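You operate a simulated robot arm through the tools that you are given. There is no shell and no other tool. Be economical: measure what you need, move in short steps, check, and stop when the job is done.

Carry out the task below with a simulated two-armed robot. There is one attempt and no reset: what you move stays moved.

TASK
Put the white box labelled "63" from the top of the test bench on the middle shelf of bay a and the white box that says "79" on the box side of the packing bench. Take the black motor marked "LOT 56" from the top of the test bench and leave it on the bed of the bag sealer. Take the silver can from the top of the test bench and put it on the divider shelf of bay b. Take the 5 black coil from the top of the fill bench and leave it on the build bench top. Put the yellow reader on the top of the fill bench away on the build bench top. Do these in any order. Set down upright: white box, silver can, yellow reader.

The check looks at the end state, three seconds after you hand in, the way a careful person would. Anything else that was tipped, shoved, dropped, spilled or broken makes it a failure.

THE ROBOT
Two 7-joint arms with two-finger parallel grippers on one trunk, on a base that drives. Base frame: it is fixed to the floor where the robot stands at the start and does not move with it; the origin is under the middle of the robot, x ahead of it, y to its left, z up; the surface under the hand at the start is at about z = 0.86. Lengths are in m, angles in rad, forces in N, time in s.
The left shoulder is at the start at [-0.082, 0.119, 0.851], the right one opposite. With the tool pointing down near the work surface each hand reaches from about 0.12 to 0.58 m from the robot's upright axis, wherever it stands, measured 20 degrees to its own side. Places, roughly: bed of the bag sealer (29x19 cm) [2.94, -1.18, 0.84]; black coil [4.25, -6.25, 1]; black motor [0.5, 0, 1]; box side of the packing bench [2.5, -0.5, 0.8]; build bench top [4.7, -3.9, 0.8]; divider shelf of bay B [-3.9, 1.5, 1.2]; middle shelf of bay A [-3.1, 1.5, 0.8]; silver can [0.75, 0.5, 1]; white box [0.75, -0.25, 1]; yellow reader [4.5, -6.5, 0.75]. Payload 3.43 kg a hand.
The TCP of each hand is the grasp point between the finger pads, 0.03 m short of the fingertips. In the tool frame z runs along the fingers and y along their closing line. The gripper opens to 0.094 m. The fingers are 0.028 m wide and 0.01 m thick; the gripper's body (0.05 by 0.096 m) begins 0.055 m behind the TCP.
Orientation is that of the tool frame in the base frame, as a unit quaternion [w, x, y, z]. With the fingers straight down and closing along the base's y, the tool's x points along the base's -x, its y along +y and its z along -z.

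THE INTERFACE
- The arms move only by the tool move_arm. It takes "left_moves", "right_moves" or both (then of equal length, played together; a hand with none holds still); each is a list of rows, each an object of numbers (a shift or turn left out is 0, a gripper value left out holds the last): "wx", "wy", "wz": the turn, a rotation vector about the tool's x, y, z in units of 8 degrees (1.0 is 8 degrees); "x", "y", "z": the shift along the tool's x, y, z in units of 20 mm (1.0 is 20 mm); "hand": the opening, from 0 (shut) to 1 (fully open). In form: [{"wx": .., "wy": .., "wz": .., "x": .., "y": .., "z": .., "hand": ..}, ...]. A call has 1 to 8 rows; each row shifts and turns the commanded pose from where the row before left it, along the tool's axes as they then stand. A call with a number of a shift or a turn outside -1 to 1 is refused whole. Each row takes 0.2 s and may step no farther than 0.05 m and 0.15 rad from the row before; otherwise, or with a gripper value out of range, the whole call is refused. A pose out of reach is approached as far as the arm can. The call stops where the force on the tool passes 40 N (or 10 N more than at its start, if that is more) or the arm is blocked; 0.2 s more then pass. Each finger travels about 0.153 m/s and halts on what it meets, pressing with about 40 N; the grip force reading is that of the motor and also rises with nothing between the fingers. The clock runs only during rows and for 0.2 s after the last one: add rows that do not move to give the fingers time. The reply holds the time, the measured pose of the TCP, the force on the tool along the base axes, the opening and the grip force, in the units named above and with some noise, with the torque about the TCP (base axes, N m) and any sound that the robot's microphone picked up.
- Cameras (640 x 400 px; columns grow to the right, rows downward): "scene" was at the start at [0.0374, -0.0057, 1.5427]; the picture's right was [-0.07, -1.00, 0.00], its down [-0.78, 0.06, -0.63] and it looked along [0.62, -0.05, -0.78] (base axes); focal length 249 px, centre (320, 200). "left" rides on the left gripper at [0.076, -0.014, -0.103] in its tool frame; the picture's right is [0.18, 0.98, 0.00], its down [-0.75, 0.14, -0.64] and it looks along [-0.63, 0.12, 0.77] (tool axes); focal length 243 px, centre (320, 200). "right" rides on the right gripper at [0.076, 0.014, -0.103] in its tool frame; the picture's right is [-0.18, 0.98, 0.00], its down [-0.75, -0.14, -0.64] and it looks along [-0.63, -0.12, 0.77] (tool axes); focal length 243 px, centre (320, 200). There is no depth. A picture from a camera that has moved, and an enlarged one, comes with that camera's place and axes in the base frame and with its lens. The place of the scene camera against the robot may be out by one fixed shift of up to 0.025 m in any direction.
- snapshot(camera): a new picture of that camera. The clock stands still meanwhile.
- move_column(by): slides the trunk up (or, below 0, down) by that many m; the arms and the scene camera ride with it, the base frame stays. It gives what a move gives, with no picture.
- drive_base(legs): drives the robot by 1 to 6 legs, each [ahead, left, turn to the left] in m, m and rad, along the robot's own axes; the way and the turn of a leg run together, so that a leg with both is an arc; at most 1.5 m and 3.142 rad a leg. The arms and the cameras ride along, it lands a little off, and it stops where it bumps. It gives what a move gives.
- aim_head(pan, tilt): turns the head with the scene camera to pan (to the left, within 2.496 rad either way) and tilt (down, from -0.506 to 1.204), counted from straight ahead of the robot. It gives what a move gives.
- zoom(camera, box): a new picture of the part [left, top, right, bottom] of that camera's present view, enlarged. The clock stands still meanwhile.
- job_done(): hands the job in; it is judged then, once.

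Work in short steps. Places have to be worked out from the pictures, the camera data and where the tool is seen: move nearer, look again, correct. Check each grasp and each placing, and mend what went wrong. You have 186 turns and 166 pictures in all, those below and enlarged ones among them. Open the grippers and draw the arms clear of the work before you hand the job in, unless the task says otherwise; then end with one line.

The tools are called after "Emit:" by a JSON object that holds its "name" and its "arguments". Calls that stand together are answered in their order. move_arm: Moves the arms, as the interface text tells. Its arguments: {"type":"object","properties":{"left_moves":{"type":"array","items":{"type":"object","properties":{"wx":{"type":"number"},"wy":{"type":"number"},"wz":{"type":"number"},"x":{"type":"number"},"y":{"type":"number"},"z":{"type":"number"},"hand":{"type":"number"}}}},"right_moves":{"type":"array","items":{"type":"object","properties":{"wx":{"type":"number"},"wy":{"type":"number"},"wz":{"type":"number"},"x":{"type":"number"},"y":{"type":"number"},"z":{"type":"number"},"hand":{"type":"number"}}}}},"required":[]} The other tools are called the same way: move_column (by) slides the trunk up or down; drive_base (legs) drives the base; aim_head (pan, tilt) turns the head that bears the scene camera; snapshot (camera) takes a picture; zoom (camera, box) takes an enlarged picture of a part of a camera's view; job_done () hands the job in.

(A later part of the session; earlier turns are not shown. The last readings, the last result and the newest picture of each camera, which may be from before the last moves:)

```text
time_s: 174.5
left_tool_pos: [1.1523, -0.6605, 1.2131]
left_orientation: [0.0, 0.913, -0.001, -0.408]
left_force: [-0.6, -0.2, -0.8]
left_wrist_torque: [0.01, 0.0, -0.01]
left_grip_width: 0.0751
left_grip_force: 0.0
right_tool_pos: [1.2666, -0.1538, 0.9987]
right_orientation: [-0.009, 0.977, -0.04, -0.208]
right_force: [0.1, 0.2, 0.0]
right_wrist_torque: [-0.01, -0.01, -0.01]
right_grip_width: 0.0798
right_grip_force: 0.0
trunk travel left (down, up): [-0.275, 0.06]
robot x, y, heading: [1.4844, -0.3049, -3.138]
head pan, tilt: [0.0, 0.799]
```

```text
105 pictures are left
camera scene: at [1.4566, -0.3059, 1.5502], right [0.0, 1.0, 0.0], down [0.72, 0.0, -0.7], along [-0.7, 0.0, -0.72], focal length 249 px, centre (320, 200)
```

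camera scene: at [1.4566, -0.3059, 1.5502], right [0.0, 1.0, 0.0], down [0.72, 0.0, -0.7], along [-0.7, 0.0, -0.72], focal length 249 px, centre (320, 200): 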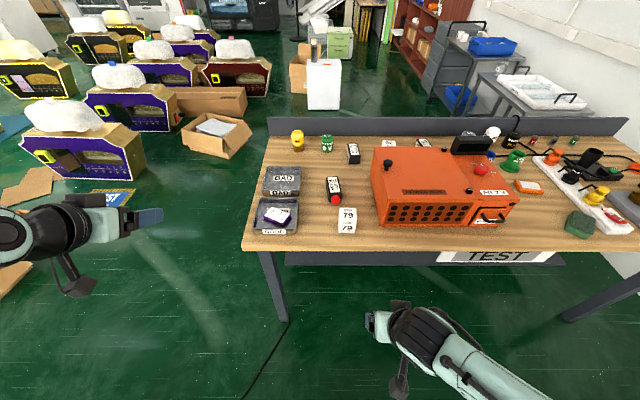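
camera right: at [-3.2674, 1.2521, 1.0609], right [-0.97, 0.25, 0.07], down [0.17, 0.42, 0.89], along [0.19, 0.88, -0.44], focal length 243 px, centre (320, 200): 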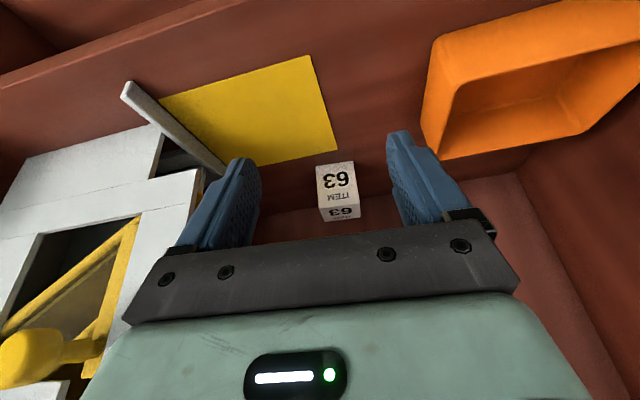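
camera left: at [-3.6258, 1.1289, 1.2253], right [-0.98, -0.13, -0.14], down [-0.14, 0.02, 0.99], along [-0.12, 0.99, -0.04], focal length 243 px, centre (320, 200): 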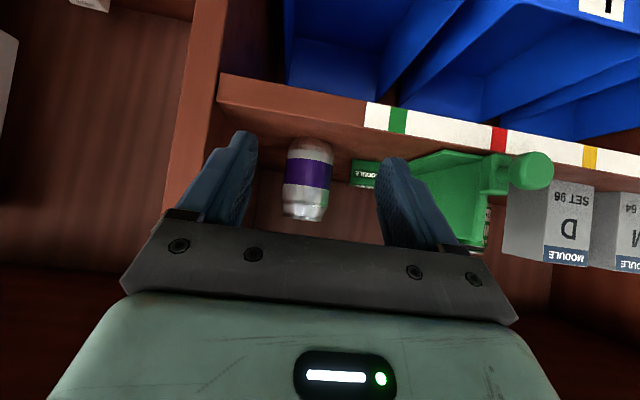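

Box 79 is at about (0.89, −0.216) and motor 56 at about (0.74, −0.256). I drive 0.17 m closer and bring the left hand to vertical.

Emit:
{"name": "drive_base", "arguments": {"legs": [[0.17, 0, 0]]}}

Emit:
{"name": "move_arm", "arguments": {"left_moves": [{"wy": 1}, {"wy": 1}, {"wy": 1}, {"wy": 1}, {"wy": 1}, {"wy": 1}, {"hand": 1}], "right_moves": [{"wy": 0, "hand": 1}, {"wz": -0.6}, {}, {}, {}, {}, {}]}}

Emit:
{"name": "snapshot", "arguments": {"camera": "right"}}

Emit:
{"name": "snapshot", "arguments": {"camera": "scene"}}

```text
time_s: 176.0
left_tool_pos: [0.9849, -0.6619, 1.214]
left_orientation: [0.0, 0.913, -0.001, -0.408]
left_force: [-0.8, 0.2, 0.2]
left_wrist_torque: [0.02, 0.0, 0.02]
left_grip_width: 0.0751
left_grip_force: 0.1
right_tool_pos: [1.0975, -0.1543, 0.9996]
right_orientation: [-0.008, 0.978, -0.04, -0.207]
right_force: [-0.3, -0.1, -0.1]
right_wrist_torque: [0.03, -0.02, -0.02]
right_grip_width: 0.08
right_grip_force: 0.0
trunk travel left (down, up): [-0.275, 0.06]
robot x, y, heading: [1.3195, -0.3053, -3.143]
head pan, tilt: [0.0, 0.799]
```

```text
time_s: 177.6
left_tool_pos: [0.9845, -0.6607, 1.2135]
left_orientation: [0.001, 1.0, -0.001, -0.001]
left_force: [0.8, -0.6, 0.1]
left_wrist_torque: [0.01, -0.01, -0.01]
left_grip_width: 0.0938
left_grip_force: 0.0
right_tool_pos: [1.099, -0.1536, 0.9988]
right_orientation: [-0.017, 0.978, 0.001, -0.207]
right_force: [0.1, -0.1, 0.1]
right_wrist_torque: [0.05, -0.02, -0.02]
right_grip_width: 0.0942
right_grip_force: 0.1
trunk travel left (down, up): [-0.275, 0.06]
robot x, y, heading: [1.3222, -0.3059, -3.143]
head pan, tilt: [0.0, 0.799]
```

```text
104 pictures are left
camera right: at [1.2083, -0.1708, 1.0612], right [-0.17, -0.98, 0.04], down [-0.43, 0.11, 0.9], along [-0.89, 0.14, -0.44], focal length 243 px, centre (320, 200)
```

right: 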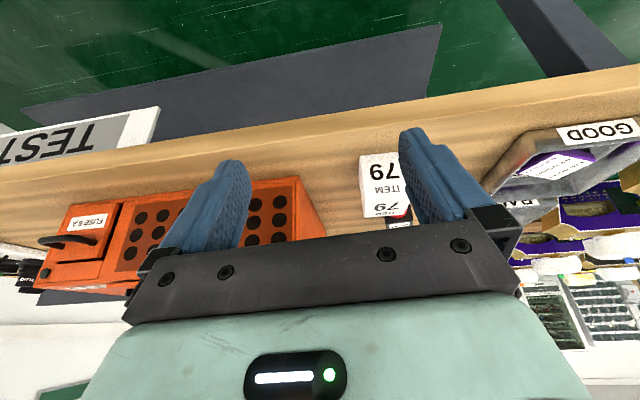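

```text
103 pictures are left
camera scene: at [1.2889, -0.3063, 1.5502], right [0.0, 1.0, 0.0], down [0.72, 0.0, -0.7], along [-0.7, 0.0, -0.72], focal length 249 px, centre (320, 200)
```

scene: 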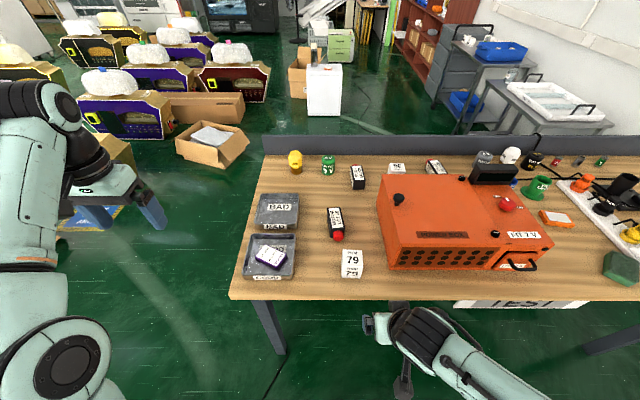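

Emit:
{"name": "move_arm", "arguments": {"right_moves": [{"y": 1}, {"y": 1}, {"y": 1}, {"x": -0.91, "z": 0.41}, {"x": -0.91, "z": 0.41}, {"x": -0.91, "z": 0.41}, {"x": -0.91, "z": 0.41}]}}

Emit:
{"name": "snapshot", "arguments": {"camera": "right"}}

```text
time_s: 179.2
left_tool_pos: [0.9831, -0.6622, 1.2128]
left_orientation: [0.0, 1.0, -0.001, -0.002]
left_force: [-0.7, -0.3, 0.0]
left_wrist_torque: [0.01, -0.01, 0.01]
left_grip_width: 0.0942
left_grip_force: 0.0
right_tool_pos: [1.016, -0.2128, 0.9972]
right_orientation: [-0.018, 0.978, 0.001, -0.207]
right_force: [0.0, -0.2, -0.1]
right_wrist_torque: [0.0, 0.02, 0.03]
right_grip_width: 0.0937
right_grip_force: 0.2
trunk travel left (down, up): [-0.275, 0.06]
robot x, y, heading: [1.3171, -0.3089, -3.145]
head pan, tilt: [0.0, 0.799]
```

```text
102 pictures are left
camera right: at [1.1264, -0.2301, 1.0591], right [-0.17, -0.98, 0.04], down [-0.43, 0.11, 0.9], along [-0.89, 0.14, -0.44], focal length 243 px, centre (320, 200)
```

right: 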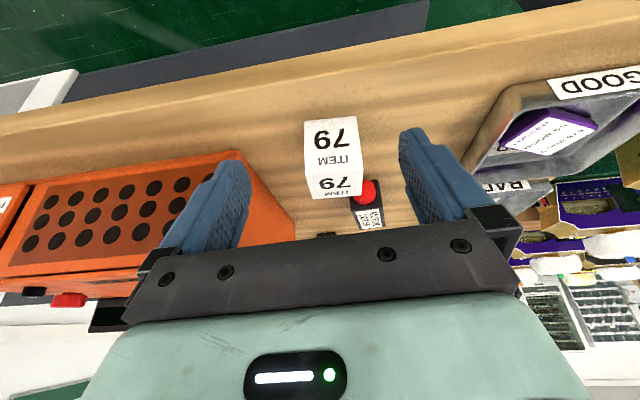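

Box 79 centre ≈(0.886, −0.211), yaw ~8°. I align and descend onto it, stopping before gripping.

Emit:
{"name": "move_arm", "arguments": {"right_moves": [{"wx": 0.4, "wz": 0.9}, {"x": -1, "y": 0.2}, {"x": -1, "y": 0.2}, {"x": -1, "y": 0.2}, {"x": -1, "y": 0.2}, {"z": 1}, {"z": 1}, {"z": 1}]}}

Emit:
{"name": "snapshot", "arguments": {"camera": "right"}}

```text
time_s: 181.0
left_tool_pos: [0.9837, -0.6615, 1.2125]
left_orientation: [0.0, 1.0, 0.0, -0.002]
left_force: [-0.1, -0.4, 0.5]
left_wrist_torque: [0.02, -0.01, -0.01]
left_grip_width: 0.0941
left_grip_force: 0.0
right_tool_pos: [0.9181, -0.2163, 0.9732]
right_orientation: [-0.031, 0.975, -0.066, -0.209]
right_force: [-0.1, 0.2, -0.4]
right_wrist_torque: [0.0, 0.0, -0.01]
right_grip_width: 0.0941
right_grip_force: 0.1
trunk travel left (down, up): [-0.275, 0.06]
robot x, y, heading: [1.3159, -0.3058, -3.142]
head pan, tilt: [0.0, 0.799]
```

```text
101 pictures are left
camera right: at [1.0256, -0.248, 1.0355], right [-0.31, -0.95, 0.04], down [-0.4, 0.17, 0.9], along [-0.86, 0.26, -0.44], focal length 243 px, centre (320, 200)
```

right: 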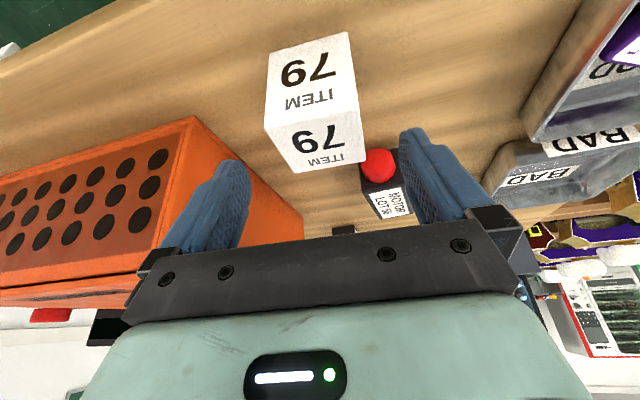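

Remaining 75 mm straight along the tool. I advance and close on box 79.

Emit:
{"name": "move_arm", "arguments": {"right_moves": [{"wz": -0.4, "y": -0.1}, {"z": 1}, {"z": 1}, {"z": 1}, {"z": 0.7}, {"hand": 0}, {"hand": 0}, {"hand": 0}]}}

Emit:
{"name": "snapshot", "arguments": {"camera": "right"}}

```text
time_s: 182.8
left_tool_pos: [0.9846, -0.6611, 1.2131]
left_orientation: [-0.001, 1.0, 0.0, -0.001]
left_force: [0.1, 0.3, 0.5]
left_wrist_torque: [-0.01, 0.02, 0.02]
left_grip_width: 0.0942
left_grip_force: 0.1
right_tool_pos: [0.8904, -0.2065, 0.907]
right_orientation: [-0.037, 0.977, -0.039, -0.206]
right_force: [-2.2, -1.7, 2.7]
right_wrist_torque: [-0.12, 0.04, -0.06]
right_grip_width: 0.0616
right_grip_force: 40.3
trunk travel left (down, up): [-0.275, 0.06]
robot x, y, heading: [1.3176, -0.3038, -3.135]
head pan, tilt: [0.0, 0.799]
```

```text
100 pictures are left
camera right: at [0.9985, -0.2344, 0.9696], right [-0.26, -0.97, 0.02], down [-0.42, 0.13, 0.9], along [-0.87, 0.22, -0.44], focal length 243 px, centre (320, 200)
```

right: 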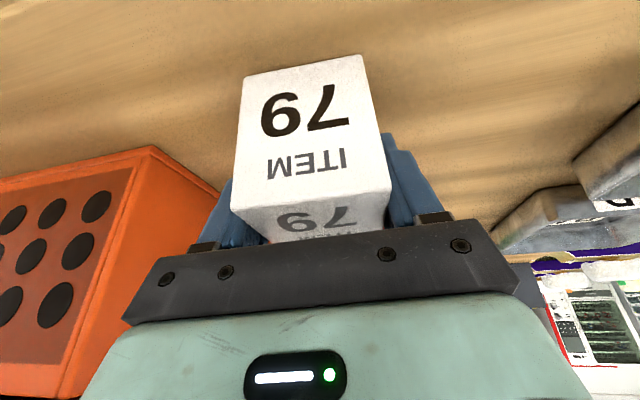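

Box 79 is held. I lift and retract it, while the left hand moves toward the motor.

Emit:
{"name": "move_arm", "arguments": {"right_moves": [{"x": -0.44, "z": -1}, {"x": -0.44, "z": -1}, {"x": -0.44, "z": -1}, {"x": -0.44, "z": -1}, {"x": -0.44, "z": -1}, {"x": -0.44, "z": -1}, {"x": 0.9, "z": -0.4}, {"x": 0.9, "z": -0.4}], "left_moves": [{"x": -1, "y": -1}, {"x": -1, "y": -1}, {"x": -1, "y": -1}, {"x": -1, "y": -1}, {"x": -1, "y": -1}, {"x": -0.5, "y": -1}, {"x": -0.5, "y": -1}, {"x": -0.5, "y": -1}]}}

Emit:
{"name": "move_arm", "arguments": {"right_moves": [{"x": 0.9, "z": -0.4, "y": -0.5}, {"x": 0.9, "z": -0.4, "y": -0.5}, {"x": 0.9, "z": -0.4, "y": -0.5}, {"x": 0.9, "z": -0.4, "y": -0.5}, {"x": 0.9, "z": -0.4, "y": -0.5}, {"x": 0.9, "z": -0.4, "y": -0.5}, {"x": 0, "z": 0, "y": -0.5}, {}], "left_moves": [{"y": -1}, {"y": -1}, {"y": -1}, {"y": -1}, {"y": -1}, {"y": -1}, {"y": -1}, {"y": -1}]}}

Emit:
{"name": "snapshot", "arguments": {"camera": "left"}}

Emit:
{"name": "snapshot", "arguments": {"camera": "scene"}}

```text
time_s: 184.6
left_tool_pos: [0.934, -0.5322, 1.2115]
left_orientation: [0.001, 1.0, -0.001, -0.003]
left_force: [0.3, 0.1, -0.9]
left_wrist_torque: [0.01, -0.02, -0.01]
left_grip_width: 0.0942
left_grip_force: 0.0
left hand out of reach, approached as far as the arm can: row 2, 3, 4, 5, 7, 8
right_tool_pos: [0.93, -0.2159, 1.0364]
right_orientation: [-0.036, 0.977, -0.039, -0.206]
right_force: [-0.2, -0.8, -0.5]
right_wrist_torque: [0.01, -0.01, 0.02]
right_grip_width: 0.0616
right_grip_force: 39.9
trunk travel left (down, up): [-0.275, 0.06]
robot x, y, heading: [1.3203, -0.3065, -3.14]
head pan, tilt: [0.0, 0.799]
```

```text
time_s: 186.4
left_tool_pos: [0.9391, -0.371, 1.2099]
left_orientation: [0.001, 1.0, -0.001, -0.004]
left_force: [-0.2, 1.2, 0.1]
left_wrist_torque: [0.02, 0.0, 0.01]
left_grip_width: 0.094
left_grip_force: 0.0
left hand out of reach, approached as far as the arm can: row 7
right_tool_pos: [1.0526, -0.1577, 1.0413]
right_orientation: [-0.037, 0.977, -0.039, -0.207]
right_force: [0.3, 0.1, -1.1]
right_wrist_torque: [-0.03, 0.01, -0.01]
right_grip_width: 0.0616
right_grip_force: 39.9
trunk travel left (down, up): [-0.275, 0.06]
robot x, y, heading: [1.3189, -0.3053, -3.139]
head pan, tilt: [0.0, 0.799]
```

```text
99 pictures are left
camera left: at [1.0155, -0.3578, 1.3122], right [0.18, -0.98, 0.0], down [-0.75, -0.14, 0.65], along [-0.64, -0.12, -0.76], focal length 243 px, centre (320, 200)
```

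left: 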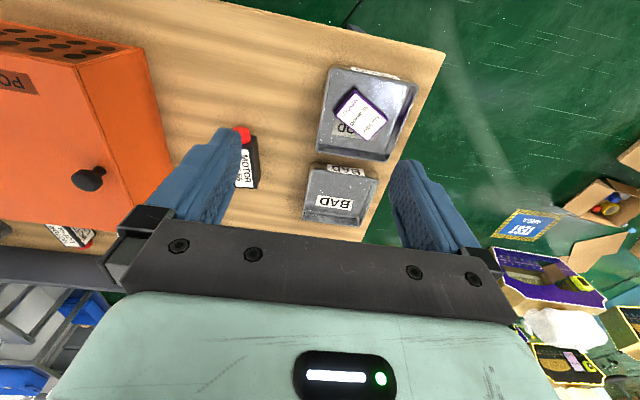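

```text
98 pictures are left
camera scene: at [1.2881, -0.3058, 1.5502], right [0.0, 1.0, 0.0], down [0.72, 0.0, -0.7], along [-0.7, 0.0, -0.72], focal length 249 px, centre (320, 200)
```

scene: 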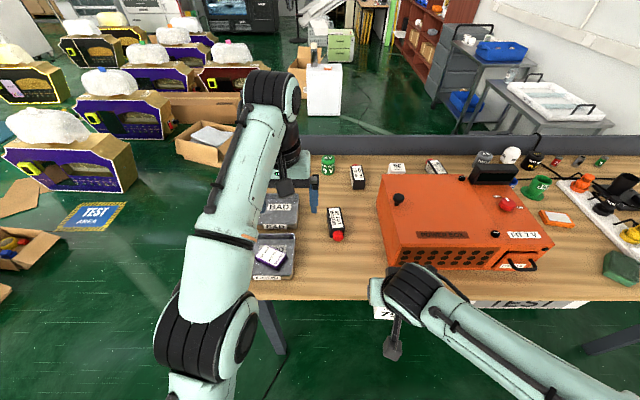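

The left hand is too high to reach forward. I shift the base 0.2 m to +y so the motor lies to the robot's left, then lower and tilt the left hand.

Emit:
{"name": "drive_base", "arguments": {"legs": [[0.01, -0.22, 0]]}}

Emit:
{"name": "move_arm", "arguments": {"left_moves": [{"wy": -1, "z": 1, "y": 0.8}, {"wy": -1, "z": 1, "y": 0.8}, {"wy": -1, "z": 1, "y": 0.8}, {"z": 1, "y": 0.8}, {"z": 1, "x": -0.5, "y": 0.8}, {"z": 1, "x": -0.5, "y": 0.8}, {"x": -1}, {"x": -1}]}}

Emit:
{"name": "snapshot", "arguments": {"camera": "left"}}

Emit:
{"name": "snapshot", "arguments": {"camera": "scene"}}

```text
time_s: 188.9
left_tool_pos: [0.9284, -0.1547, 1.2098]
left_orientation: [0.0, 1.0, 0.0, -0.004]
left_force: [0.3, 0.3, -0.2]
left_wrist_torque: [0.0, -0.01, 0.01]
left_grip_width: 0.094
left_grip_force: 0.2
right_tool_pos: [1.0401, 0.0577, 1.0412]
right_orientation: [-0.037, 0.977, -0.038, -0.206]
right_force: [-0.4, 0.3, 0.2]
right_wrist_torque: [-0.01, 0.02, -0.02]
right_grip_width: 0.0615
right_grip_force: 40.0
trunk travel left (down, up): [-0.275, 0.06]
robot x, y, heading: [1.3059, -0.0858, -3.137]
head pan, tilt: [0.0, 0.799]
```

```text
time_s: 190.7
left_tool_pos: [0.8368, -0.2511, 1.1216]
left_orientation: [-0.001, 0.978, -0.001, -0.211]
left_force: [0.0, 0.4, -0.5]
left_wrist_torque: [0.0, 0.0, 0.04]
left_grip_width: 0.094
left_grip_force: 0.1
right_tool_pos: [1.0423, 0.0587, 1.0416]
right_orientation: [-0.036, 0.977, -0.038, -0.207]
right_force: [-1.3, 0.7, -1.5]
right_wrist_torque: [0.01, -0.02, -0.02]
right_grip_width: 0.0617
right_grip_force: 39.9
trunk travel left (down, up): [-0.275, 0.06]
robot x, y, heading: [1.3083, -0.0898, -3.136]
head pan, tilt: [0.0, 0.799]
```

```text
97 pictures are left
camera left: at [0.9481, -0.2377, 1.1841], right [0.17, -0.98, -0.08], down [-0.42, -0.14, 0.9], along [-0.89, -0.12, -0.44], focal length 243 px, centre (320, 200)
```

left: 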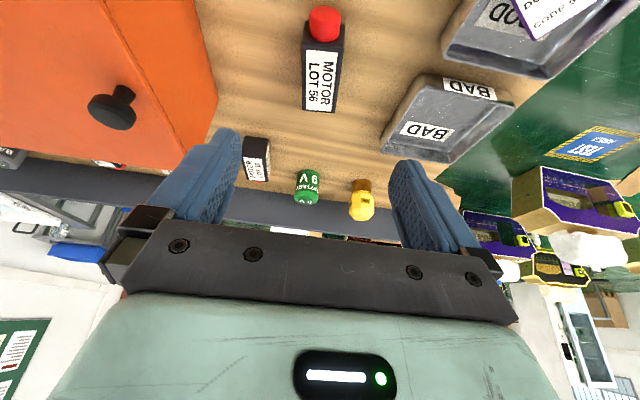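

```text
96 pictures are left
camera scene: at [1.2767, -0.0881, 1.5502], right [0.0, 1.0, 0.0], down [0.72, 0.0, -0.7], along [-0.7, 0.0, -0.72], focal length 249 px, centre (320, 200)
```

scene: 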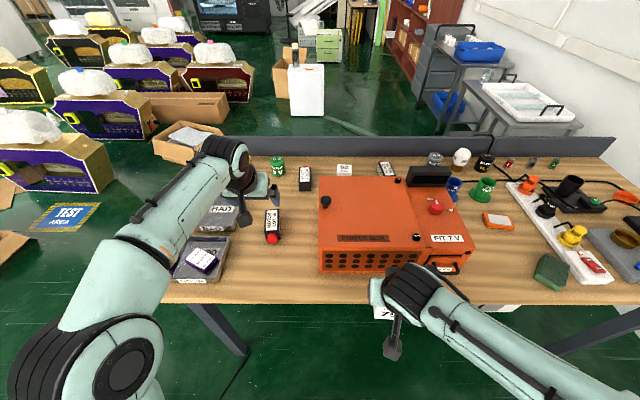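

Motor 56: top centre ≈(0.735, −0.257), yaw ~6.6°. I align the left hand and descend partway.

Emit:
{"name": "move_arm", "arguments": {"left_moves": [{"wx": -0.33, "wz": -0.75, "y": -0.3}, {"z": 1}, {"z": 1}, {"z": 1}, {"z": 1}, {"z": 1}, {"z": 1}, {"z": 1}]}}

Emit:
{"name": "snapshot", "arguments": {"camera": "left"}}

```text
time_s: 192.5
left_tool_pos: [0.7826, -0.2494, 0.9944]
left_orientation: [0.011, 0.976, 0.055, -0.211]
left_force: [0.2, -0.2, 0.4]
left_wrist_torque: [0.01, 0.01, 0.02]
left_grip_width: 0.094
left_grip_force: 0.0
right_tool_pos: [1.0412, 0.0584, 1.042]
right_orientation: [-0.037, 0.977, -0.038, -0.206]
right_force: [-0.1, -0.5, -0.5]
right_wrist_torque: [-0.02, 0.04, -0.06]
right_grip_width: 0.062
right_grip_force: 40.4
trunk travel left (down, up): [-0.275, 0.06]
robot x, y, heading: [1.309, -0.0875, -3.141]
head pan, tilt: [0.0, 0.799]
```

```text
95 pictures are left
camera left: at [0.8917, -0.2239, 1.0565], right [0.28, -0.96, -0.08], down [-0.4, -0.19, 0.9], along [-0.87, -0.22, -0.44], focal length 243 px, centre (320, 200)
```

left: 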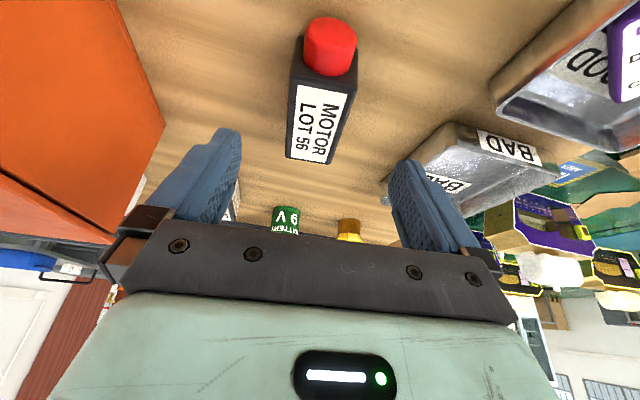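

Emit:
{"name": "move_arm", "arguments": {"left_moves": [{"z": 1}, {"z": 1}, {"z": 1}, {"z": 1}, {"z": 1}, {"z": 0.2, "hand": 0}, {"hand": 0}, {"hand": 0}]}}

Emit:
{"name": "snapshot", "arguments": {"camera": "left"}}

```text
time_s: 194.3
left_tool_pos: [0.7407, -0.2558, 0.8989]
left_orientation: [0.011, 0.975, 0.056, -0.213]
left_force: [0.7, 2.1, 10.7]
left_wrist_torque: [0.16, -0.62, 0.05]
left_grip_width: 0.0542
left_grip_force: 39.9
right_tool_pos: [1.0431, 0.0588, 1.0413]
right_orientation: [-0.036, 0.977, -0.038, -0.207]
right_force: [-1.0, -0.4, -1.1]
right_wrist_torque: [0.03, -0.01, -0.02]
right_grip_width: 0.0616
right_grip_force: 39.8
trunk travel left (down, up): [-0.275, 0.06]
robot x, y, heading: [1.3102, -0.0875, -3.137]
head pan, tilt: [0.0, 0.799]
```

```text
94 pictures are left
camera left: at [0.8497, -0.2287, 0.9619], right [0.28, -0.96, -0.08], down [-0.4, -0.19, 0.9], along [-0.87, -0.22, -0.44], focal length 243 px, centre (320, 200)
```

left: 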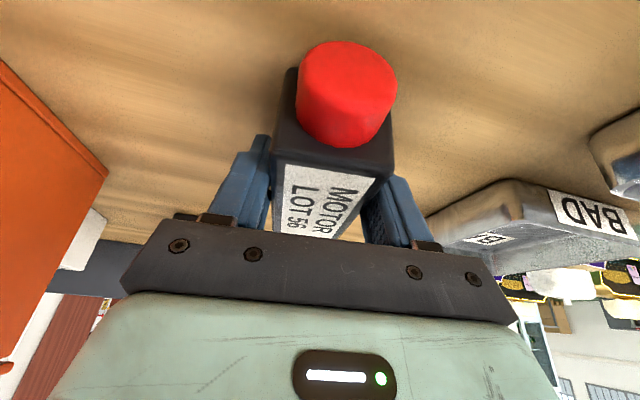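

Motor gripped (54 mm). I lift it, clear of the trays, and draw it back over the aisle.

Emit:
{"name": "move_arm", "arguments": {"left_moves": [{"x": -0.44, "z": -1}, {"x": -0.44, "z": -1}, {"x": -0.44, "z": -1}, {"x": -0.44, "z": -1}, {"x": -0.44, "z": -1}, {"x": -0.44, "z": -1}, {"x": 0.9, "z": -0.4}, {"x": 0.9, "z": -0.4}]}}

Emit:
{"name": "move_arm", "arguments": {"left_moves": [{"x": 0.9, "z": -0.4}, {"x": 0.9, "z": -0.4}, {"x": 0.9, "z": -0.4}, {"x": 0.9, "z": -0.4}, {"x": 0.9, "z": -0.4}, {"x": 0.9, "z": -0.4}, {"x": 0.9, "z": -0.4}, {"x": 0.9, "z": -0.4}]}}

Emit:
{"name": "drive_base", "arguments": {"legs": [[-0.2, 0, 0]]}}

Emit:
{"name": "aim_head", "arguments": {"pan": 2.45, "tilt": 0.6}}

Emit:
{"name": "snapshot", "arguments": {"camera": "scene"}}

```text
time_s: 196.1
left_tool_pos: [0.7824, -0.2508, 1.0307]
left_orientation: [0.011, 0.976, 0.055, -0.211]
left_force: [0.8, -0.2, -4.2]
left_wrist_torque: [-0.01, -0.04, 0.02]
left_grip_width: 0.0542
left_grip_force: 40.5
right_tool_pos: [1.0426, 0.0588, 1.0411]
right_orientation: [-0.036, 0.977, -0.038, -0.207]
right_force: [0.1, -0.2, 0.1]
right_wrist_torque: [-0.02, 0.02, 0.02]
right_grip_width: 0.0616
right_grip_force: 40.3
trunk travel left (down, up): [-0.275, 0.06]
robot x, y, heading: [1.3114, -0.0892, -3.136]
head pan, tilt: [0.0, 0.799]
```

```text
time_s: 197.9
left_tool_pos: [0.9368, -0.2341, 1.0274]
left_orientation: [0.012, 0.976, 0.055, -0.212]
left_force: [0.7, 0.4, -3.5]
left_wrist_torque: [-0.01, 0.0, -0.01]
left_grip_width: 0.0541
left_grip_force: 39.9
right_tool_pos: [1.0422, 0.0583, 1.0412]
right_orientation: [-0.037, 0.977, -0.037, -0.206]
right_force: [-0.1, -0.2, -0.2]
right_wrist_torque: [0.0, 0.0, 0.01]
right_grip_width: 0.0617
right_grip_force: 39.7
trunk travel left (down, up): [-0.275, 0.06]
robot x, y, heading: [1.31, -0.0861, -3.141]
head pan, tilt: [0.0, 0.799]
```

```text
time_s: 199.5
left_tool_pos: [1.1344, -0.232, 1.0276]
left_orientation: [0.011, 0.976, 0.055, -0.211]
left_force: [-1.3, 0.1, -3.5]
left_wrist_torque: [0.01, 0.0, 0.0]
left_grip_width: 0.054
left_grip_force: 40.1
right_tool_pos: [1.2396, 0.0593, 1.0415]
right_orientation: [-0.036, 0.977, -0.037, -0.207]
right_force: [-0.1, 0.0, 0.2]
right_wrist_torque: [0.0, 0.03, 0.0]
right_grip_width: 0.0618
right_grip_force: 40.3
trunk travel left (down, up): [-0.275, 0.06]
robot x, y, heading: [1.5071, -0.085, -3.138]
head pan, tilt: [0.0, 0.799]
```

```text
time_s: 201.8
left_tool_pos: [1.1346, -0.2334, 1.0267]
left_orientation: [0.011, 0.976, 0.055, -0.21]
left_force: [0.0, -0.3, -3.3]
left_wrist_torque: [-0.03, -0.07, -0.03]
left_grip_width: 0.0542
left_grip_force: 39.8
right_tool_pos: [1.2386, 0.0607, 1.0426]
right_orientation: [-0.037, 0.977, -0.037, -0.207]
right_force: [0.1, -0.2, -0.3]
right_wrist_torque: [0.01, 0.0, -0.01]
right_grip_width: 0.0617
right_grip_force: 40.0
trunk travel left (down, up): [-0.275, 0.06]
robot x, y, heading: [1.5043, -0.0863, -3.138]
head pan, tilt: [2.45, 0.6]
```

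```text
93 pictures are left
camera scene: at [1.6232, -0.1432, 1.5671], right [-0.63, -0.77, 0.0], down [-0.44, 0.36, -0.83], along [0.64, -0.52, -0.56], focal length 249 px, centre (320, 200)
```

scene: 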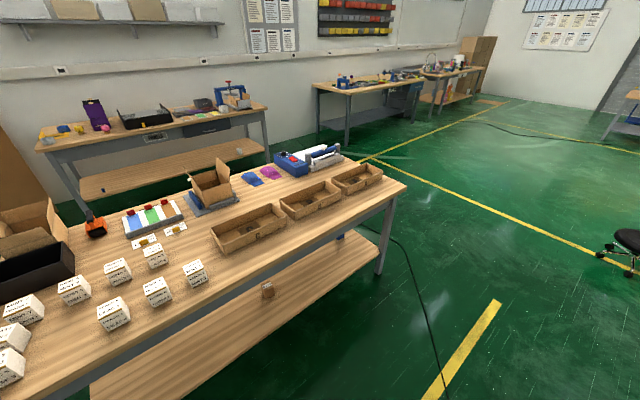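

I back to the aisle's middle and turn around to face the packing bench.

Emit:
{"name": "drive_base", "arguments": {"legs": [[-0.09, 0, 0], [0, 0, 1.57], [0, 0, 1.57]]}}

Emit:
{"name": "aim_head", "arguments": {"pan": -0.2, "tilt": 0.6}}

Emit:
{"name": "snapshot", "arguments": {"camera": "scene"}}

```text
time_s: 210.5
left_tool_pos: [1.9674, 0.0547, 1.0276]
left_orientation: [0.211, -0.05, 0.976, 0.01]
left_force: [-0.6, 1.0, -3.4]
left_wrist_torque: [0.01, 0.05, 0.0]
left_grip_width: 0.0542
left_grip_force: 39.8
right_tool_pos: [1.8587, -0.2361, 1.0411]
right_orientation: [0.206, 0.043, 0.977, -0.037]
right_force: [0.1, -0.7, -1.6]
right_wrist_torque: [-0.01, 0.02, -0.03]
right_grip_width: 0.0617
right_grip_force: 39.7
trunk travel left (down, up): [-0.275, 0.06]
robot x, y, heading: [1.5949, -0.0856, -0.012]
head pan, tilt: [2.45, 0.6]
```

```text
time_s: 212.8
left_tool_pos: [1.9675, 0.0536, 1.0274]
left_orientation: [0.211, -0.049, 0.976, 0.01]
left_force: [0.0, 0.0, -3.6]
left_wrist_torque: [-0.02, 0.03, 0.0]
left_grip_width: 0.0545
left_grip_force: 40.1
right_tool_pos: [1.8592, -0.2365, 1.0407]
right_orientation: [0.207, 0.043, 0.977, -0.038]
right_force: [-0.2, -1.8, -0.7]
right_wrist_torque: [-0.01, 0.0, 0.03]
right_grip_width: 0.0617
right_grip_force: 40.3
trunk travel left (down, up): [-0.275, 0.06]
robot x, y, heading: [1.5915, -0.0861, -0.013]
head pan, tilt: [-0.201, 0.6]
```

```text
92 pictures are left
camera scene: at [1.6428, -0.1046, 1.567], right [-0.21, -0.98, 0.0], down [-0.55, 0.12, -0.82], along [0.81, -0.17, -0.57], focal length 249 px, centre (320, 200)
```

scene: 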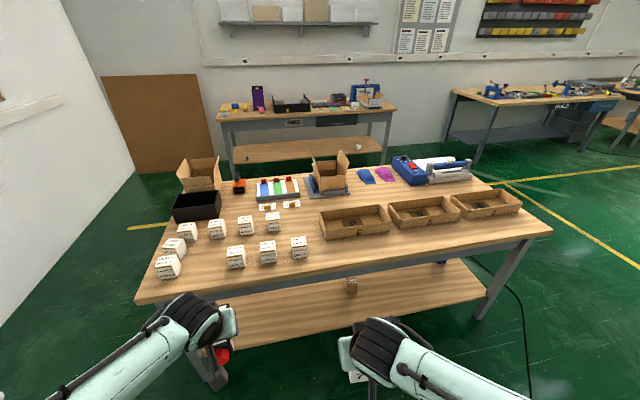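

Emit:
{"name": "zoom", "arguments": {"camera": "scene", "box": [140, 140, 560, 300]}}

Emit:
{"name": "zoom", "arguments": {"camera": "scene", "box": [310, 130, 500, 240]}}

```text
1.52 times, centred on (350, 220) of scene
camera zoom: at [1.6428, -0.1046, 1.567], right [-0.21, -0.98, 0.0], down [-0.55, 0.12, -0.82], along [0.81, -0.17, -0.57], focal length 380 px, centre (274, 170)
```

zoom: 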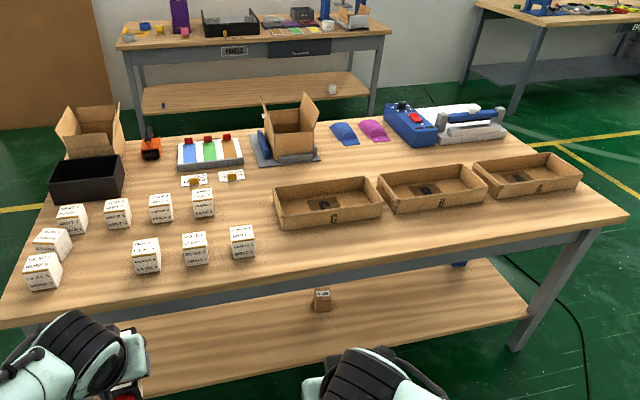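

```text
3.37 times, centred on (405, 185) of scene
camera zoom: at [1.6428, -0.1046, 1.567], right [-0.21, -0.98, 0.0], down [-0.55, 0.12, -0.82], along [0.81, -0.17, -0.57], focal length 840 px, centre (34, 250)
```

zoom: 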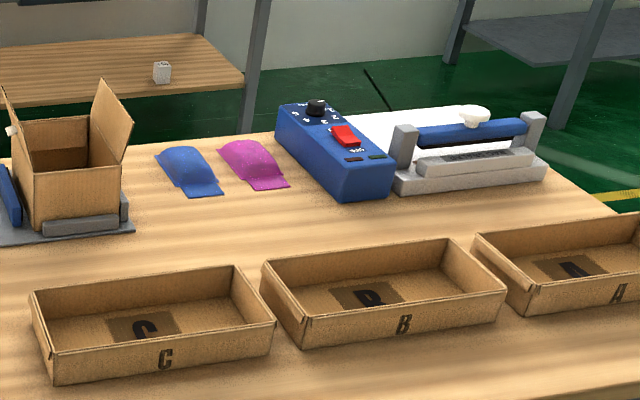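

The bed of the bag sealer is the white plate behind the sealing bar at the bench's back right corner. First I place box 79 next to the white boxes at about (2.295, −0.27). I drive 0.28 m in.

Emit:
{"name": "drive_base", "arguments": {"legs": [[0.28, 0, 0.012]]}}

Emit:
{"name": "aim_head", "arguments": {"pan": -0.2, "tilt": 0.9}}

Emit:
{"name": "snapshot", "arguments": {"camera": "scene"}}

Emit:
{"name": "snapshot", "arguments": {"camera": "right"}}

```text
time_s: 214.8
left_tool_pos: [2.2432, 0.0607, 1.0275]
left_orientation: [0.21, -0.059, 0.976, 0.013]
left_force: [0.0, -0.3, -3.3]
left_wrist_torque: [0.02, 0.04, -0.01]
left_grip_width: 0.054
left_grip_force: 40.2
right_tool_pos: [2.1409, -0.2315, 1.0406]
right_orientation: [0.206, 0.035, 0.977, -0.037]
right_force: [-0.3, -0.4, -0.5]
right_wrist_torque: [-0.01, 0.0, 0.0]
right_grip_width: 0.0614
right_grip_force: 39.7
trunk travel left (down, up): [-0.275, 0.06]
robot x, y, heading: [1.8747, -0.085, 0.009]
head pan, tilt: [-0.201, 0.6]
```

```text
time_s: 215.6
left_tool_pos: [2.2442, 0.0622, 1.0274]
left_orientation: [0.211, -0.058, 0.976, 0.012]
left_force: [0.7, 0.0, -3.7]
left_wrist_torque: [-0.02, 0.01, 0.0]
left_grip_width: 0.054
left_grip_force: 40.6
right_tool_pos: [2.1413, -0.2308, 1.0425]
right_orientation: [0.208, 0.036, 0.977, -0.036]
right_force: [-0.4, 1.2, -0.5]
right_wrist_torque: [-0.01, -0.02, 0.02]
right_grip_width: 0.0617
right_grip_force: 40.1
trunk travel left (down, up): [-0.275, 0.06]
robot x, y, heading: [1.8737, -0.0854, 0.008]
head pan, tilt: [-0.201, 0.901]
```

```text
89 pictures are left
camera scene: at [1.9098, -0.1011, 1.5423], right [-0.19, -0.98, 0.0], down [-0.77, 0.15, -0.62], along [0.61, -0.12, -0.78], focal length 249 px, centre (320, 200)
```

scene: 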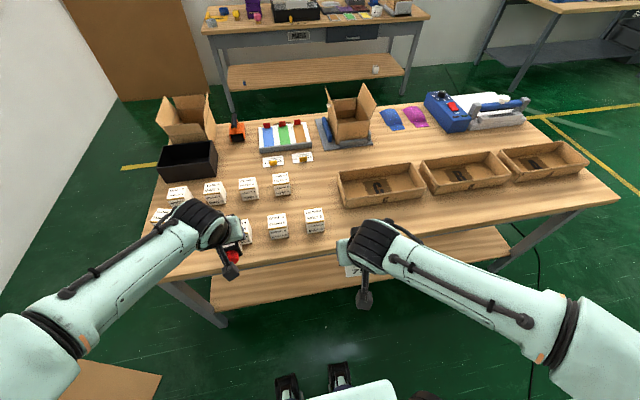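

```text
88 pictures are left
camera right: at [2.0306, -0.2038, 1.1034], right [0.25, 0.97, 0.02], down [0.42, -0.13, 0.9], along [0.87, -0.22, -0.44], focal length 243 px, centre (320, 200)
```

right: 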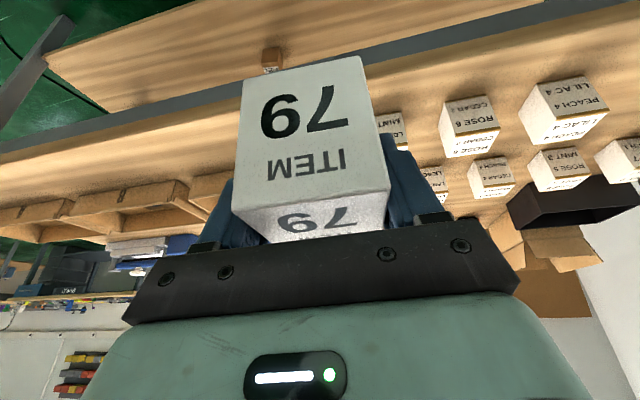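

Target for box 79 settled: (2.322, −0.29), between the box row, carton C and the front edge. I move over it.

Emit:
{"name": "move_arm", "arguments": {"right_moves": [{"x": -0.78, "y": -0.27, "z": 0.8}, {"x": -0.78, "y": -0.27, "z": 0.8}, {"x": -0.78, "y": -0.27, "z": 0.8}, {"x": -0.78, "y": -0.27, "z": 0.8}, {"x": -0.78, "y": -0.27, "z": 0.8}, {"x": -0.78, "y": -0.27, "z": 0.8}, {"x": -0.78, "y": -0.27, "z": 0.8}, {"x": -0.78, "y": -0.27, "z": 0.8}]}}

Emit:
{"name": "zoom", "arguments": {"camera": "scene", "box": [220, 130, 480, 292]}}

```text
time_s: 217.4
left_tool_pos: [2.2434, 0.0629, 1.0267]
left_orientation: [0.21, -0.059, 0.976, 0.012]
left_force: [0.2, -1.0, -4.3]
left_wrist_torque: [0.0, 0.02, 0.0]
left_grip_width: 0.0543
left_grip_force: 40.0
right_tool_pos: [2.3022, -0.2924, 0.9776]
right_orientation: [0.206, 0.035, 0.977, -0.037]
right_force: [-0.5, -0.7, -0.5]
right_wrist_torque: [0.04, -0.01, -0.01]
right_grip_width: 0.0615
right_grip_force: 40.8
trunk travel left (down, up): [-0.275, 0.06]
robot x, y, heading: [1.8734, -0.0852, 0.011]
head pan, tilt: [-0.201, 0.901]
```

```text
2.46 times, centred on (350, 211) of scene
camera zoom: at [1.9106, -0.1013, 1.5423], right [-0.19, -0.98, 0.0], down [-0.77, 0.15, -0.62], along [0.61, -0.12, -0.78], focal length 614 px, centre (246, 173)
```

zoom: 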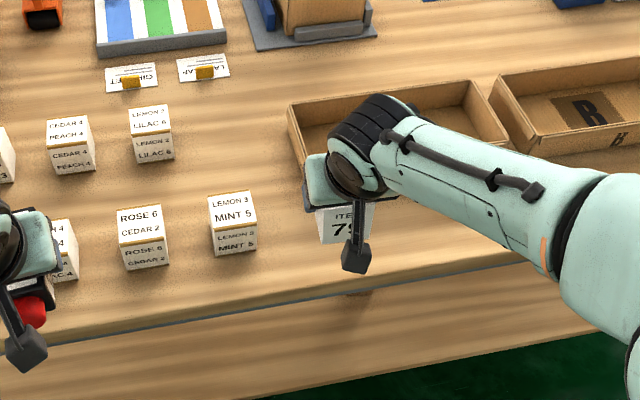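

Emit:
{"name": "move_arm", "arguments": {"right_moves": [{"z": 0.9}, {"z": 0.9}, {"z": 0.7}, {"z": 0.27, "x": 0.12}, {"z": 0.2, "x": 0.09}, {"z": 0.2, "x": 0.09}, {"z": 0.2, "x": 0.09}]}}

```text
time_s: 219.0
left_tool_pos: [2.2432, 0.0624, 1.027]
left_orientation: [0.21, -0.058, 0.976, 0.012]
left_force: [0.2, 0.8, -3.5]
left_wrist_torque: [0.0, -0.01, -0.02]
left_grip_width: 0.0542
left_grip_force: 40.5
right_tool_pos: [2.3231, -0.2978, 0.9131]
right_orientation: [0.206, 0.034, 0.977, -0.035]
right_force: [0.3, 0.4, 0.0]
right_wrist_torque: [-0.01, -0.01, -0.03]
right_grip_width: 0.0617
right_grip_force: 39.9
trunk travel left (down, up): [-0.275, 0.06]
robot x, y, heading: [1.8725, -0.0822, 0.011]
head pan, tilt: [-0.201, 0.901]
```

Emit:
{"name": "move_arm", "arguments": {"right_moves": [{"z": 0.18, "x": 0.08}, {"z": 0.18, "x": 0.08}, {"z": 0.14, "x": 0.06}]}}

```text
time_s: 219.8
left_tool_pos: [2.243, 0.0624, 1.027]
left_orientation: [0.21, -0.059, 0.976, 0.012]
left_force: [-0.1, 0.2, -4.4]
left_wrist_torque: [0.02, 0.0, 0.0]
left_grip_width: 0.0544
left_grip_force: 40.1
right_tool_pos: [2.3245, -0.2978, 0.9023]
right_orientation: [0.207, 0.035, 0.977, -0.036]
right_force: [0.5, -0.6, -0.8]
right_wrist_torque: [0.01, -0.02, -0.01]
right_grip_width: 0.0617
right_grip_force: 40.0
trunk travel left (down, up): [-0.275, 0.06]
robot x, y, heading: [1.8737, -0.0876, 0.01]
head pan, tilt: [-0.201, 0.901]
```

No contact yet; I continue lowering in 3 mm steps.

Emit:
{"name": "move_arm", "arguments": {"right_moves": [{"z": 0.14, "x": 0.06}, {"z": 0.14, "x": 0.06}, {"z": 0.14, "x": 0.06}]}}

```text
time_s: 220.6
left_tool_pos: [2.2435, 0.0628, 1.028]
left_orientation: [0.21, -0.059, 0.976, 0.012]
left_force: [-0.3, -0.1, -4.5]
left_wrist_torque: [-0.02, 0.02, -0.01]
left_grip_width: 0.0543
left_grip_force: 40.0
right_tool_pos: [2.3231, -0.2967, 0.8945]
right_orientation: [0.207, 0.034, 0.977, -0.036]
right_force: [0.0, -1.0, -1.3]
right_wrist_torque: [-0.01, -0.02, 0.01]
right_grip_width: 0.0618
right_grip_force: 40.2
trunk travel left (down, up): [-0.275, 0.06]
robot x, y, heading: [1.8745, -0.0793, 0.012]
head pan, tilt: [-0.201, 0.901]
```

Emit:
{"name": "move_arm", "arguments": {"right_moves": [{"z": 0.18, "x": 0.08}, {"z": 0.18, "x": 0.08}, {"z": 0.14, "x": 0.06}, {"z": 0.14, "x": 0.06}]}}

Emit:
{"name": "snapshot", "arguments": {"camera": "right"}}

```text
time_s: 221.6
left_tool_pos: [2.244, 0.0621, 1.0268]
left_orientation: [0.21, -0.058, 0.976, 0.011]
left_force: [0.6, -0.4, -3.6]
left_wrist_torque: [0.03, 0.01, -0.01]
left_grip_width: 0.0542
left_grip_force: 39.8
right_tool_pos: [2.3233, -0.298, 0.8798]
right_orientation: [0.207, 0.035, 0.977, -0.036]
right_force: [1.1, 0.1, -1.0]
right_wrist_torque: [-0.01, -0.02, 0.0]
right_grip_width: 0.0619
right_grip_force: 40.0
trunk travel left (down, up): [-0.275, 0.06]
robot x, y, heading: [1.8729, -0.0898, 0.005]
head pan, tilt: [-0.201, 0.901]
```

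```text
86 pictures are left
camera right: at [2.2131, -0.2711, 0.9413], right [0.25, 0.97, 0.02], down [0.42, -0.13, 0.9], along [0.87, -0.22, -0.44], focal length 243 px, centre (320, 200)
```

right: 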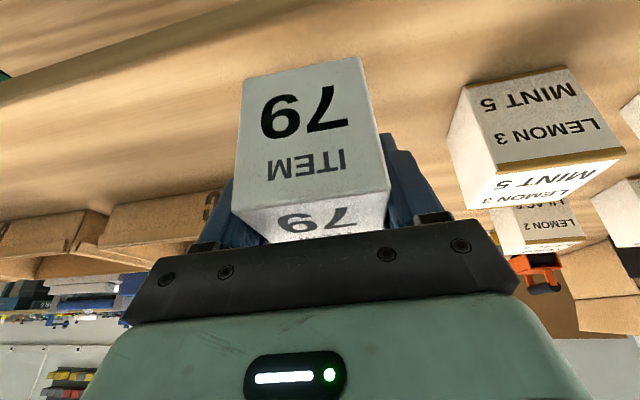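

The bench surface is lower (≈0.80), so the footprint geometry shifts; I move forward 40 mm to stay clear of the front edge, then continue lowering.

Emit:
{"name": "move_arm", "arguments": {"right_moves": [{"x": -0.91, "z": 0.41}, {"x": -0.91, "z": 0.41}, {"z": 0.27, "x": 0.12}, {"z": 0.18, "x": 0.08}, {"z": 0.18, "x": 0.08}, {"z": 0.14, "x": 0.06}]}}

Emit:
{"name": "snapshot", "arguments": {"camera": "right"}}

```text
time_s: 223.0
left_tool_pos: [2.2436, 0.0627, 1.0276]
left_orientation: [0.211, -0.059, 0.976, 0.012]
left_force: [0.5, -0.7, -3.0]
left_wrist_torque: [0.0, 0.02, 0.0]
left_grip_width: 0.0543
left_grip_force: 40.3
right_tool_pos: [2.3643, -0.3036, 0.8621]
right_orientation: [0.207, 0.035, 0.977, -0.036]
right_force: [-1.4, -0.1, -1.3]
right_wrist_torque: [-0.01, 0.03, -0.01]
right_grip_width: 0.0616
right_grip_force: 40.7
trunk travel left (down, up): [-0.275, 0.06]
robot x, y, heading: [1.8717, -0.0861, 0.014]
head pan, tilt: [-0.201, 0.901]
```

```text
85 pictures are left
camera right: at [2.2536, -0.2759, 0.9245], right [0.25, 0.97, 0.02], down [0.42, -0.13, 0.9], along [0.87, -0.22, -0.44], focal length 243 px, centre (320, 200)
```

right: 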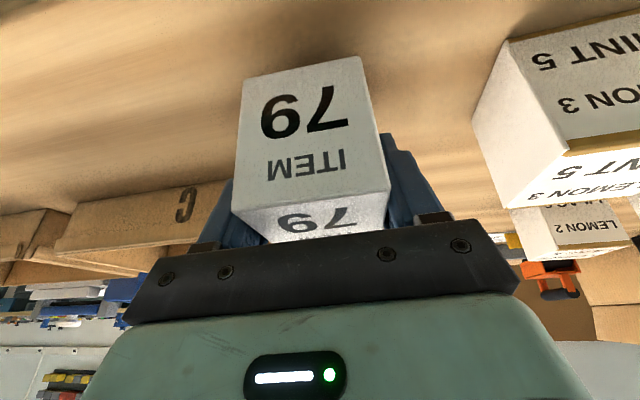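

Emit:
{"name": "move_arm", "arguments": {"right_moves": [{"z": 0.18, "x": 0.08}, {"z": 0.14, "x": 0.06}, {"z": 0.14, "x": 0.06}, {"z": 0.14, "x": 0.06}]}}

```text
time_s: 224.0
left_tool_pos: [2.2437, 0.0615, 1.0277]
left_orientation: [0.209, -0.059, 0.976, 0.012]
left_force: [-0.4, 0.2, -3.4]
left_wrist_torque: [0.0, 0.02, 0.0]
left_grip_width: 0.0541
left_grip_force: 39.8
right_tool_pos: [2.3634, -0.3043, 0.8489]
right_orientation: [0.206, 0.035, 0.977, -0.036]
right_force: [0.0, -0.1, -0.2]
right_wrist_torque: [-0.01, -0.02, 0.03]
right_grip_width: 0.0617
right_grip_force: 40.3
trunk travel left (down, up): [-0.275, 0.06]
robot x, y, heading: [1.8756, -0.085, 0.006]
head pan, tilt: [-0.201, 0.901]
```

Emit:
{"name": "move_arm", "arguments": {"right_moves": [{"z": 0.14, "x": 0.06}, {"z": 0.14, "x": 0.06}, {"z": 0.14, "x": 0.06}, {"z": 0.14, "x": 0.06}]}}

```text
time_s: 225.0
left_tool_pos: [2.2411, 0.063, 1.0278]
left_orientation: [0.211, -0.059, 0.976, 0.012]
left_force: [-0.9, 0.3, -3.3]
left_wrist_torque: [-0.01, 0.02, 0.02]
left_grip_width: 0.0541
left_grip_force: 40.3
right_tool_pos: [2.3644, -0.3052, 0.8415]
right_orientation: [0.212, 0.035, 0.976, -0.036]
right_force: [-0.3, -5.2, 35.4]
right_wrist_torque: [0.8, 0.04, 0.12]
right_grip_width: 0.0619
right_grip_force: 40.0
trunk travel left (down, up): [-0.275, 0.06]
robot x, y, heading: [1.8752, -0.0857, 0.008]
head pan, tilt: [-0.201, 0.901]
```

Contact. I ease up slightly, open, and draw back along the tool.

Emit:
{"name": "move_arm", "arguments": {"right_moves": [{"z": -0.1, "x": -0.04}, {"hand": 0.85}, {"hand": 0.85}, {"z": -1}, {"z": -1}, {"z": -1}, {"z": -1}, {"z": -1}]}}

Emit:
{"name": "move_arm", "arguments": {"right_moves": [{"z": -1}, {"z": -1}, {"x": 0.9, "z": -0.4}, {"x": 0.9, "z": -0.4}, {"x": 0.9, "z": -0.4}, {"x": 0.9, "z": -0.4}, {"x": 0.9, "z": -0.4}, {"x": 0.9, "z": -0.4}]}}

Emit:
{"name": "zoom", "arguments": {"camera": "scene", "box": [220, 130, 480, 292]}}

```text
time_s: 226.8
left_tool_pos: [2.2439, 0.0629, 1.0285]
left_orientation: [0.211, -0.059, 0.976, 0.012]
left_force: [-0.4, -0.3, -3.5]
left_wrist_torque: [0.02, -0.01, 0.06]
left_grip_width: 0.0543
left_grip_force: 39.6
right_tool_pos: [2.3207, -0.2953, 0.9304]
right_orientation: [0.206, 0.034, 0.977, -0.036]
right_force: [0.3, 0.3, 0.6]
right_wrist_torque: [0.01, 0.03, 0.01]
right_grip_width: 0.0798
right_grip_force: 0.2
trunk travel left (down, up): [-0.275, 0.06]
robot x, y, heading: [1.8736, -0.0868, 0.011]
head pan, tilt: [-0.201, 0.901]
```

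```text
time_s: 228.6
left_tool_pos: [2.2439, 0.0621, 1.028]
left_orientation: [0.211, -0.059, 0.976, 0.012]
left_force: [0.6, 0.3, -4.2]
left_wrist_torque: [-0.02, 0.04, -0.02]
left_grip_width: 0.0544
left_grip_force: 40.3
right_tool_pos: [2.1897, -0.2825, 0.9666]
right_orientation: [0.207, 0.035, 0.977, -0.037]
right_force: [-0.7, -0.2, 0.0]
right_wrist_torque: [-0.03, -0.01, -0.02]
right_grip_width: 0.0798
right_grip_force: 0.1
trunk travel left (down, up): [-0.275, 0.06]
robot x, y, heading: [1.87, -0.0858, 0.012]
head pan, tilt: [-0.201, 0.901]
```

```text
2.46 times, centred on (350, 211) of scene
camera zoom: at [1.9094, -0.1012, 1.5423], right [-0.19, -0.98, 0.0], down [-0.77, 0.15, -0.62], along [0.61, -0.12, -0.78], focal length 614 px, centre (246, 173)
```

zoom: 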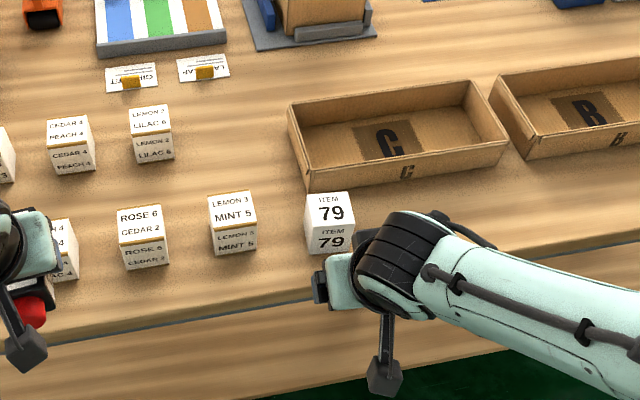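

Box 79 stands on the packing bench. Now I carry the motor around to the bench's right end to reach the sealer bed.

Emit:
{"name": "drive_base", "arguments": {"legs": [[-0.35, 0, 0], [0, -0.9, 0], [0, -0.95, 0], [1.2, 0, 0], [0.37, 0, 0], [0, 0, 1.56]]}}

Emit:
{"name": "aim_head", "arguments": {"pan": 0.2, "tilt": 0.7}}

Emit:
{"name": "snapshot", "arguments": {"camera": "scene"}}

```text
time_s: 258.7
left_tool_pos: [2.9797, -1.6124, 1.0268]
left_orientation: [-0.145, 0.713, -0.668, -0.153]
left_force: [0.2, 0.5, -3.9]
left_wrist_torque: [-0.05, -0.04, -0.04]
left_grip_width: 0.0539
left_grip_force: 40.1
right_tool_pos: [3.3218, -1.6858, 0.9675]
right_orientation: [0.175, -0.646, 0.734, 0.116]
right_force: [0.2, -1.2, 0.5]
right_wrist_torque: [0.02, 0.01, 0.0]
right_grip_width: 0.0798
right_grip_force: 0.2
trunk travel left (down, up): [-0.275, 0.06]
robot x, y, heading: [3.1047, -1.9867, 1.528]
head pan, tilt: [-0.201, 0.901]
```

```text
time_s: 259.6
left_tool_pos: [2.9793, -1.6123, 1.0272]
left_orientation: [-0.145, 0.714, -0.668, -0.153]
left_force: [-0.4, -0.1, -4.3]
left_wrist_torque: [-0.03, -0.02, -0.02]
left_grip_width: 0.0542
left_grip_force: 39.9
right_tool_pos: [3.3217, -1.6843, 0.9666]
right_orientation: [0.176, -0.646, 0.734, 0.116]
right_force: [-0.7, -0.6, 0.4]
right_wrist_torque: [0.03, 0.04, -0.05]
right_grip_width: 0.0802
right_grip_force: 0.0
trunk travel left (down, up): [-0.275, 0.06]
robot x, y, heading: [3.1111, -1.9891, 1.523]
head pan, tilt: [0.201, 0.7]
```

```text
83 pictures are left
camera scene: at [3.0988, -1.9497, 1.5584], right [0.99, 0.16, 0.0], down [0.1, -0.64, -0.76], along [-0.12, 0.76, -0.64], focal length 249 px, centre (320, 200)
```

scene: 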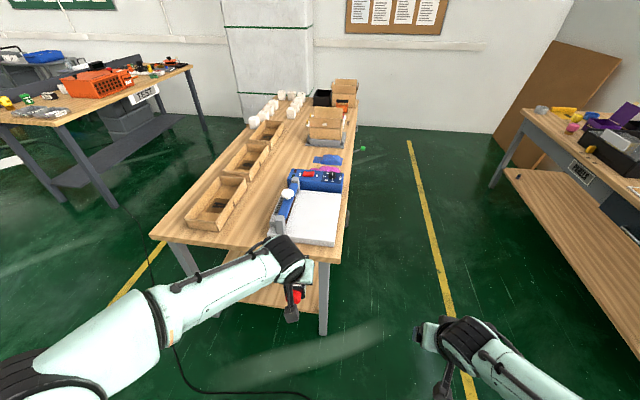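

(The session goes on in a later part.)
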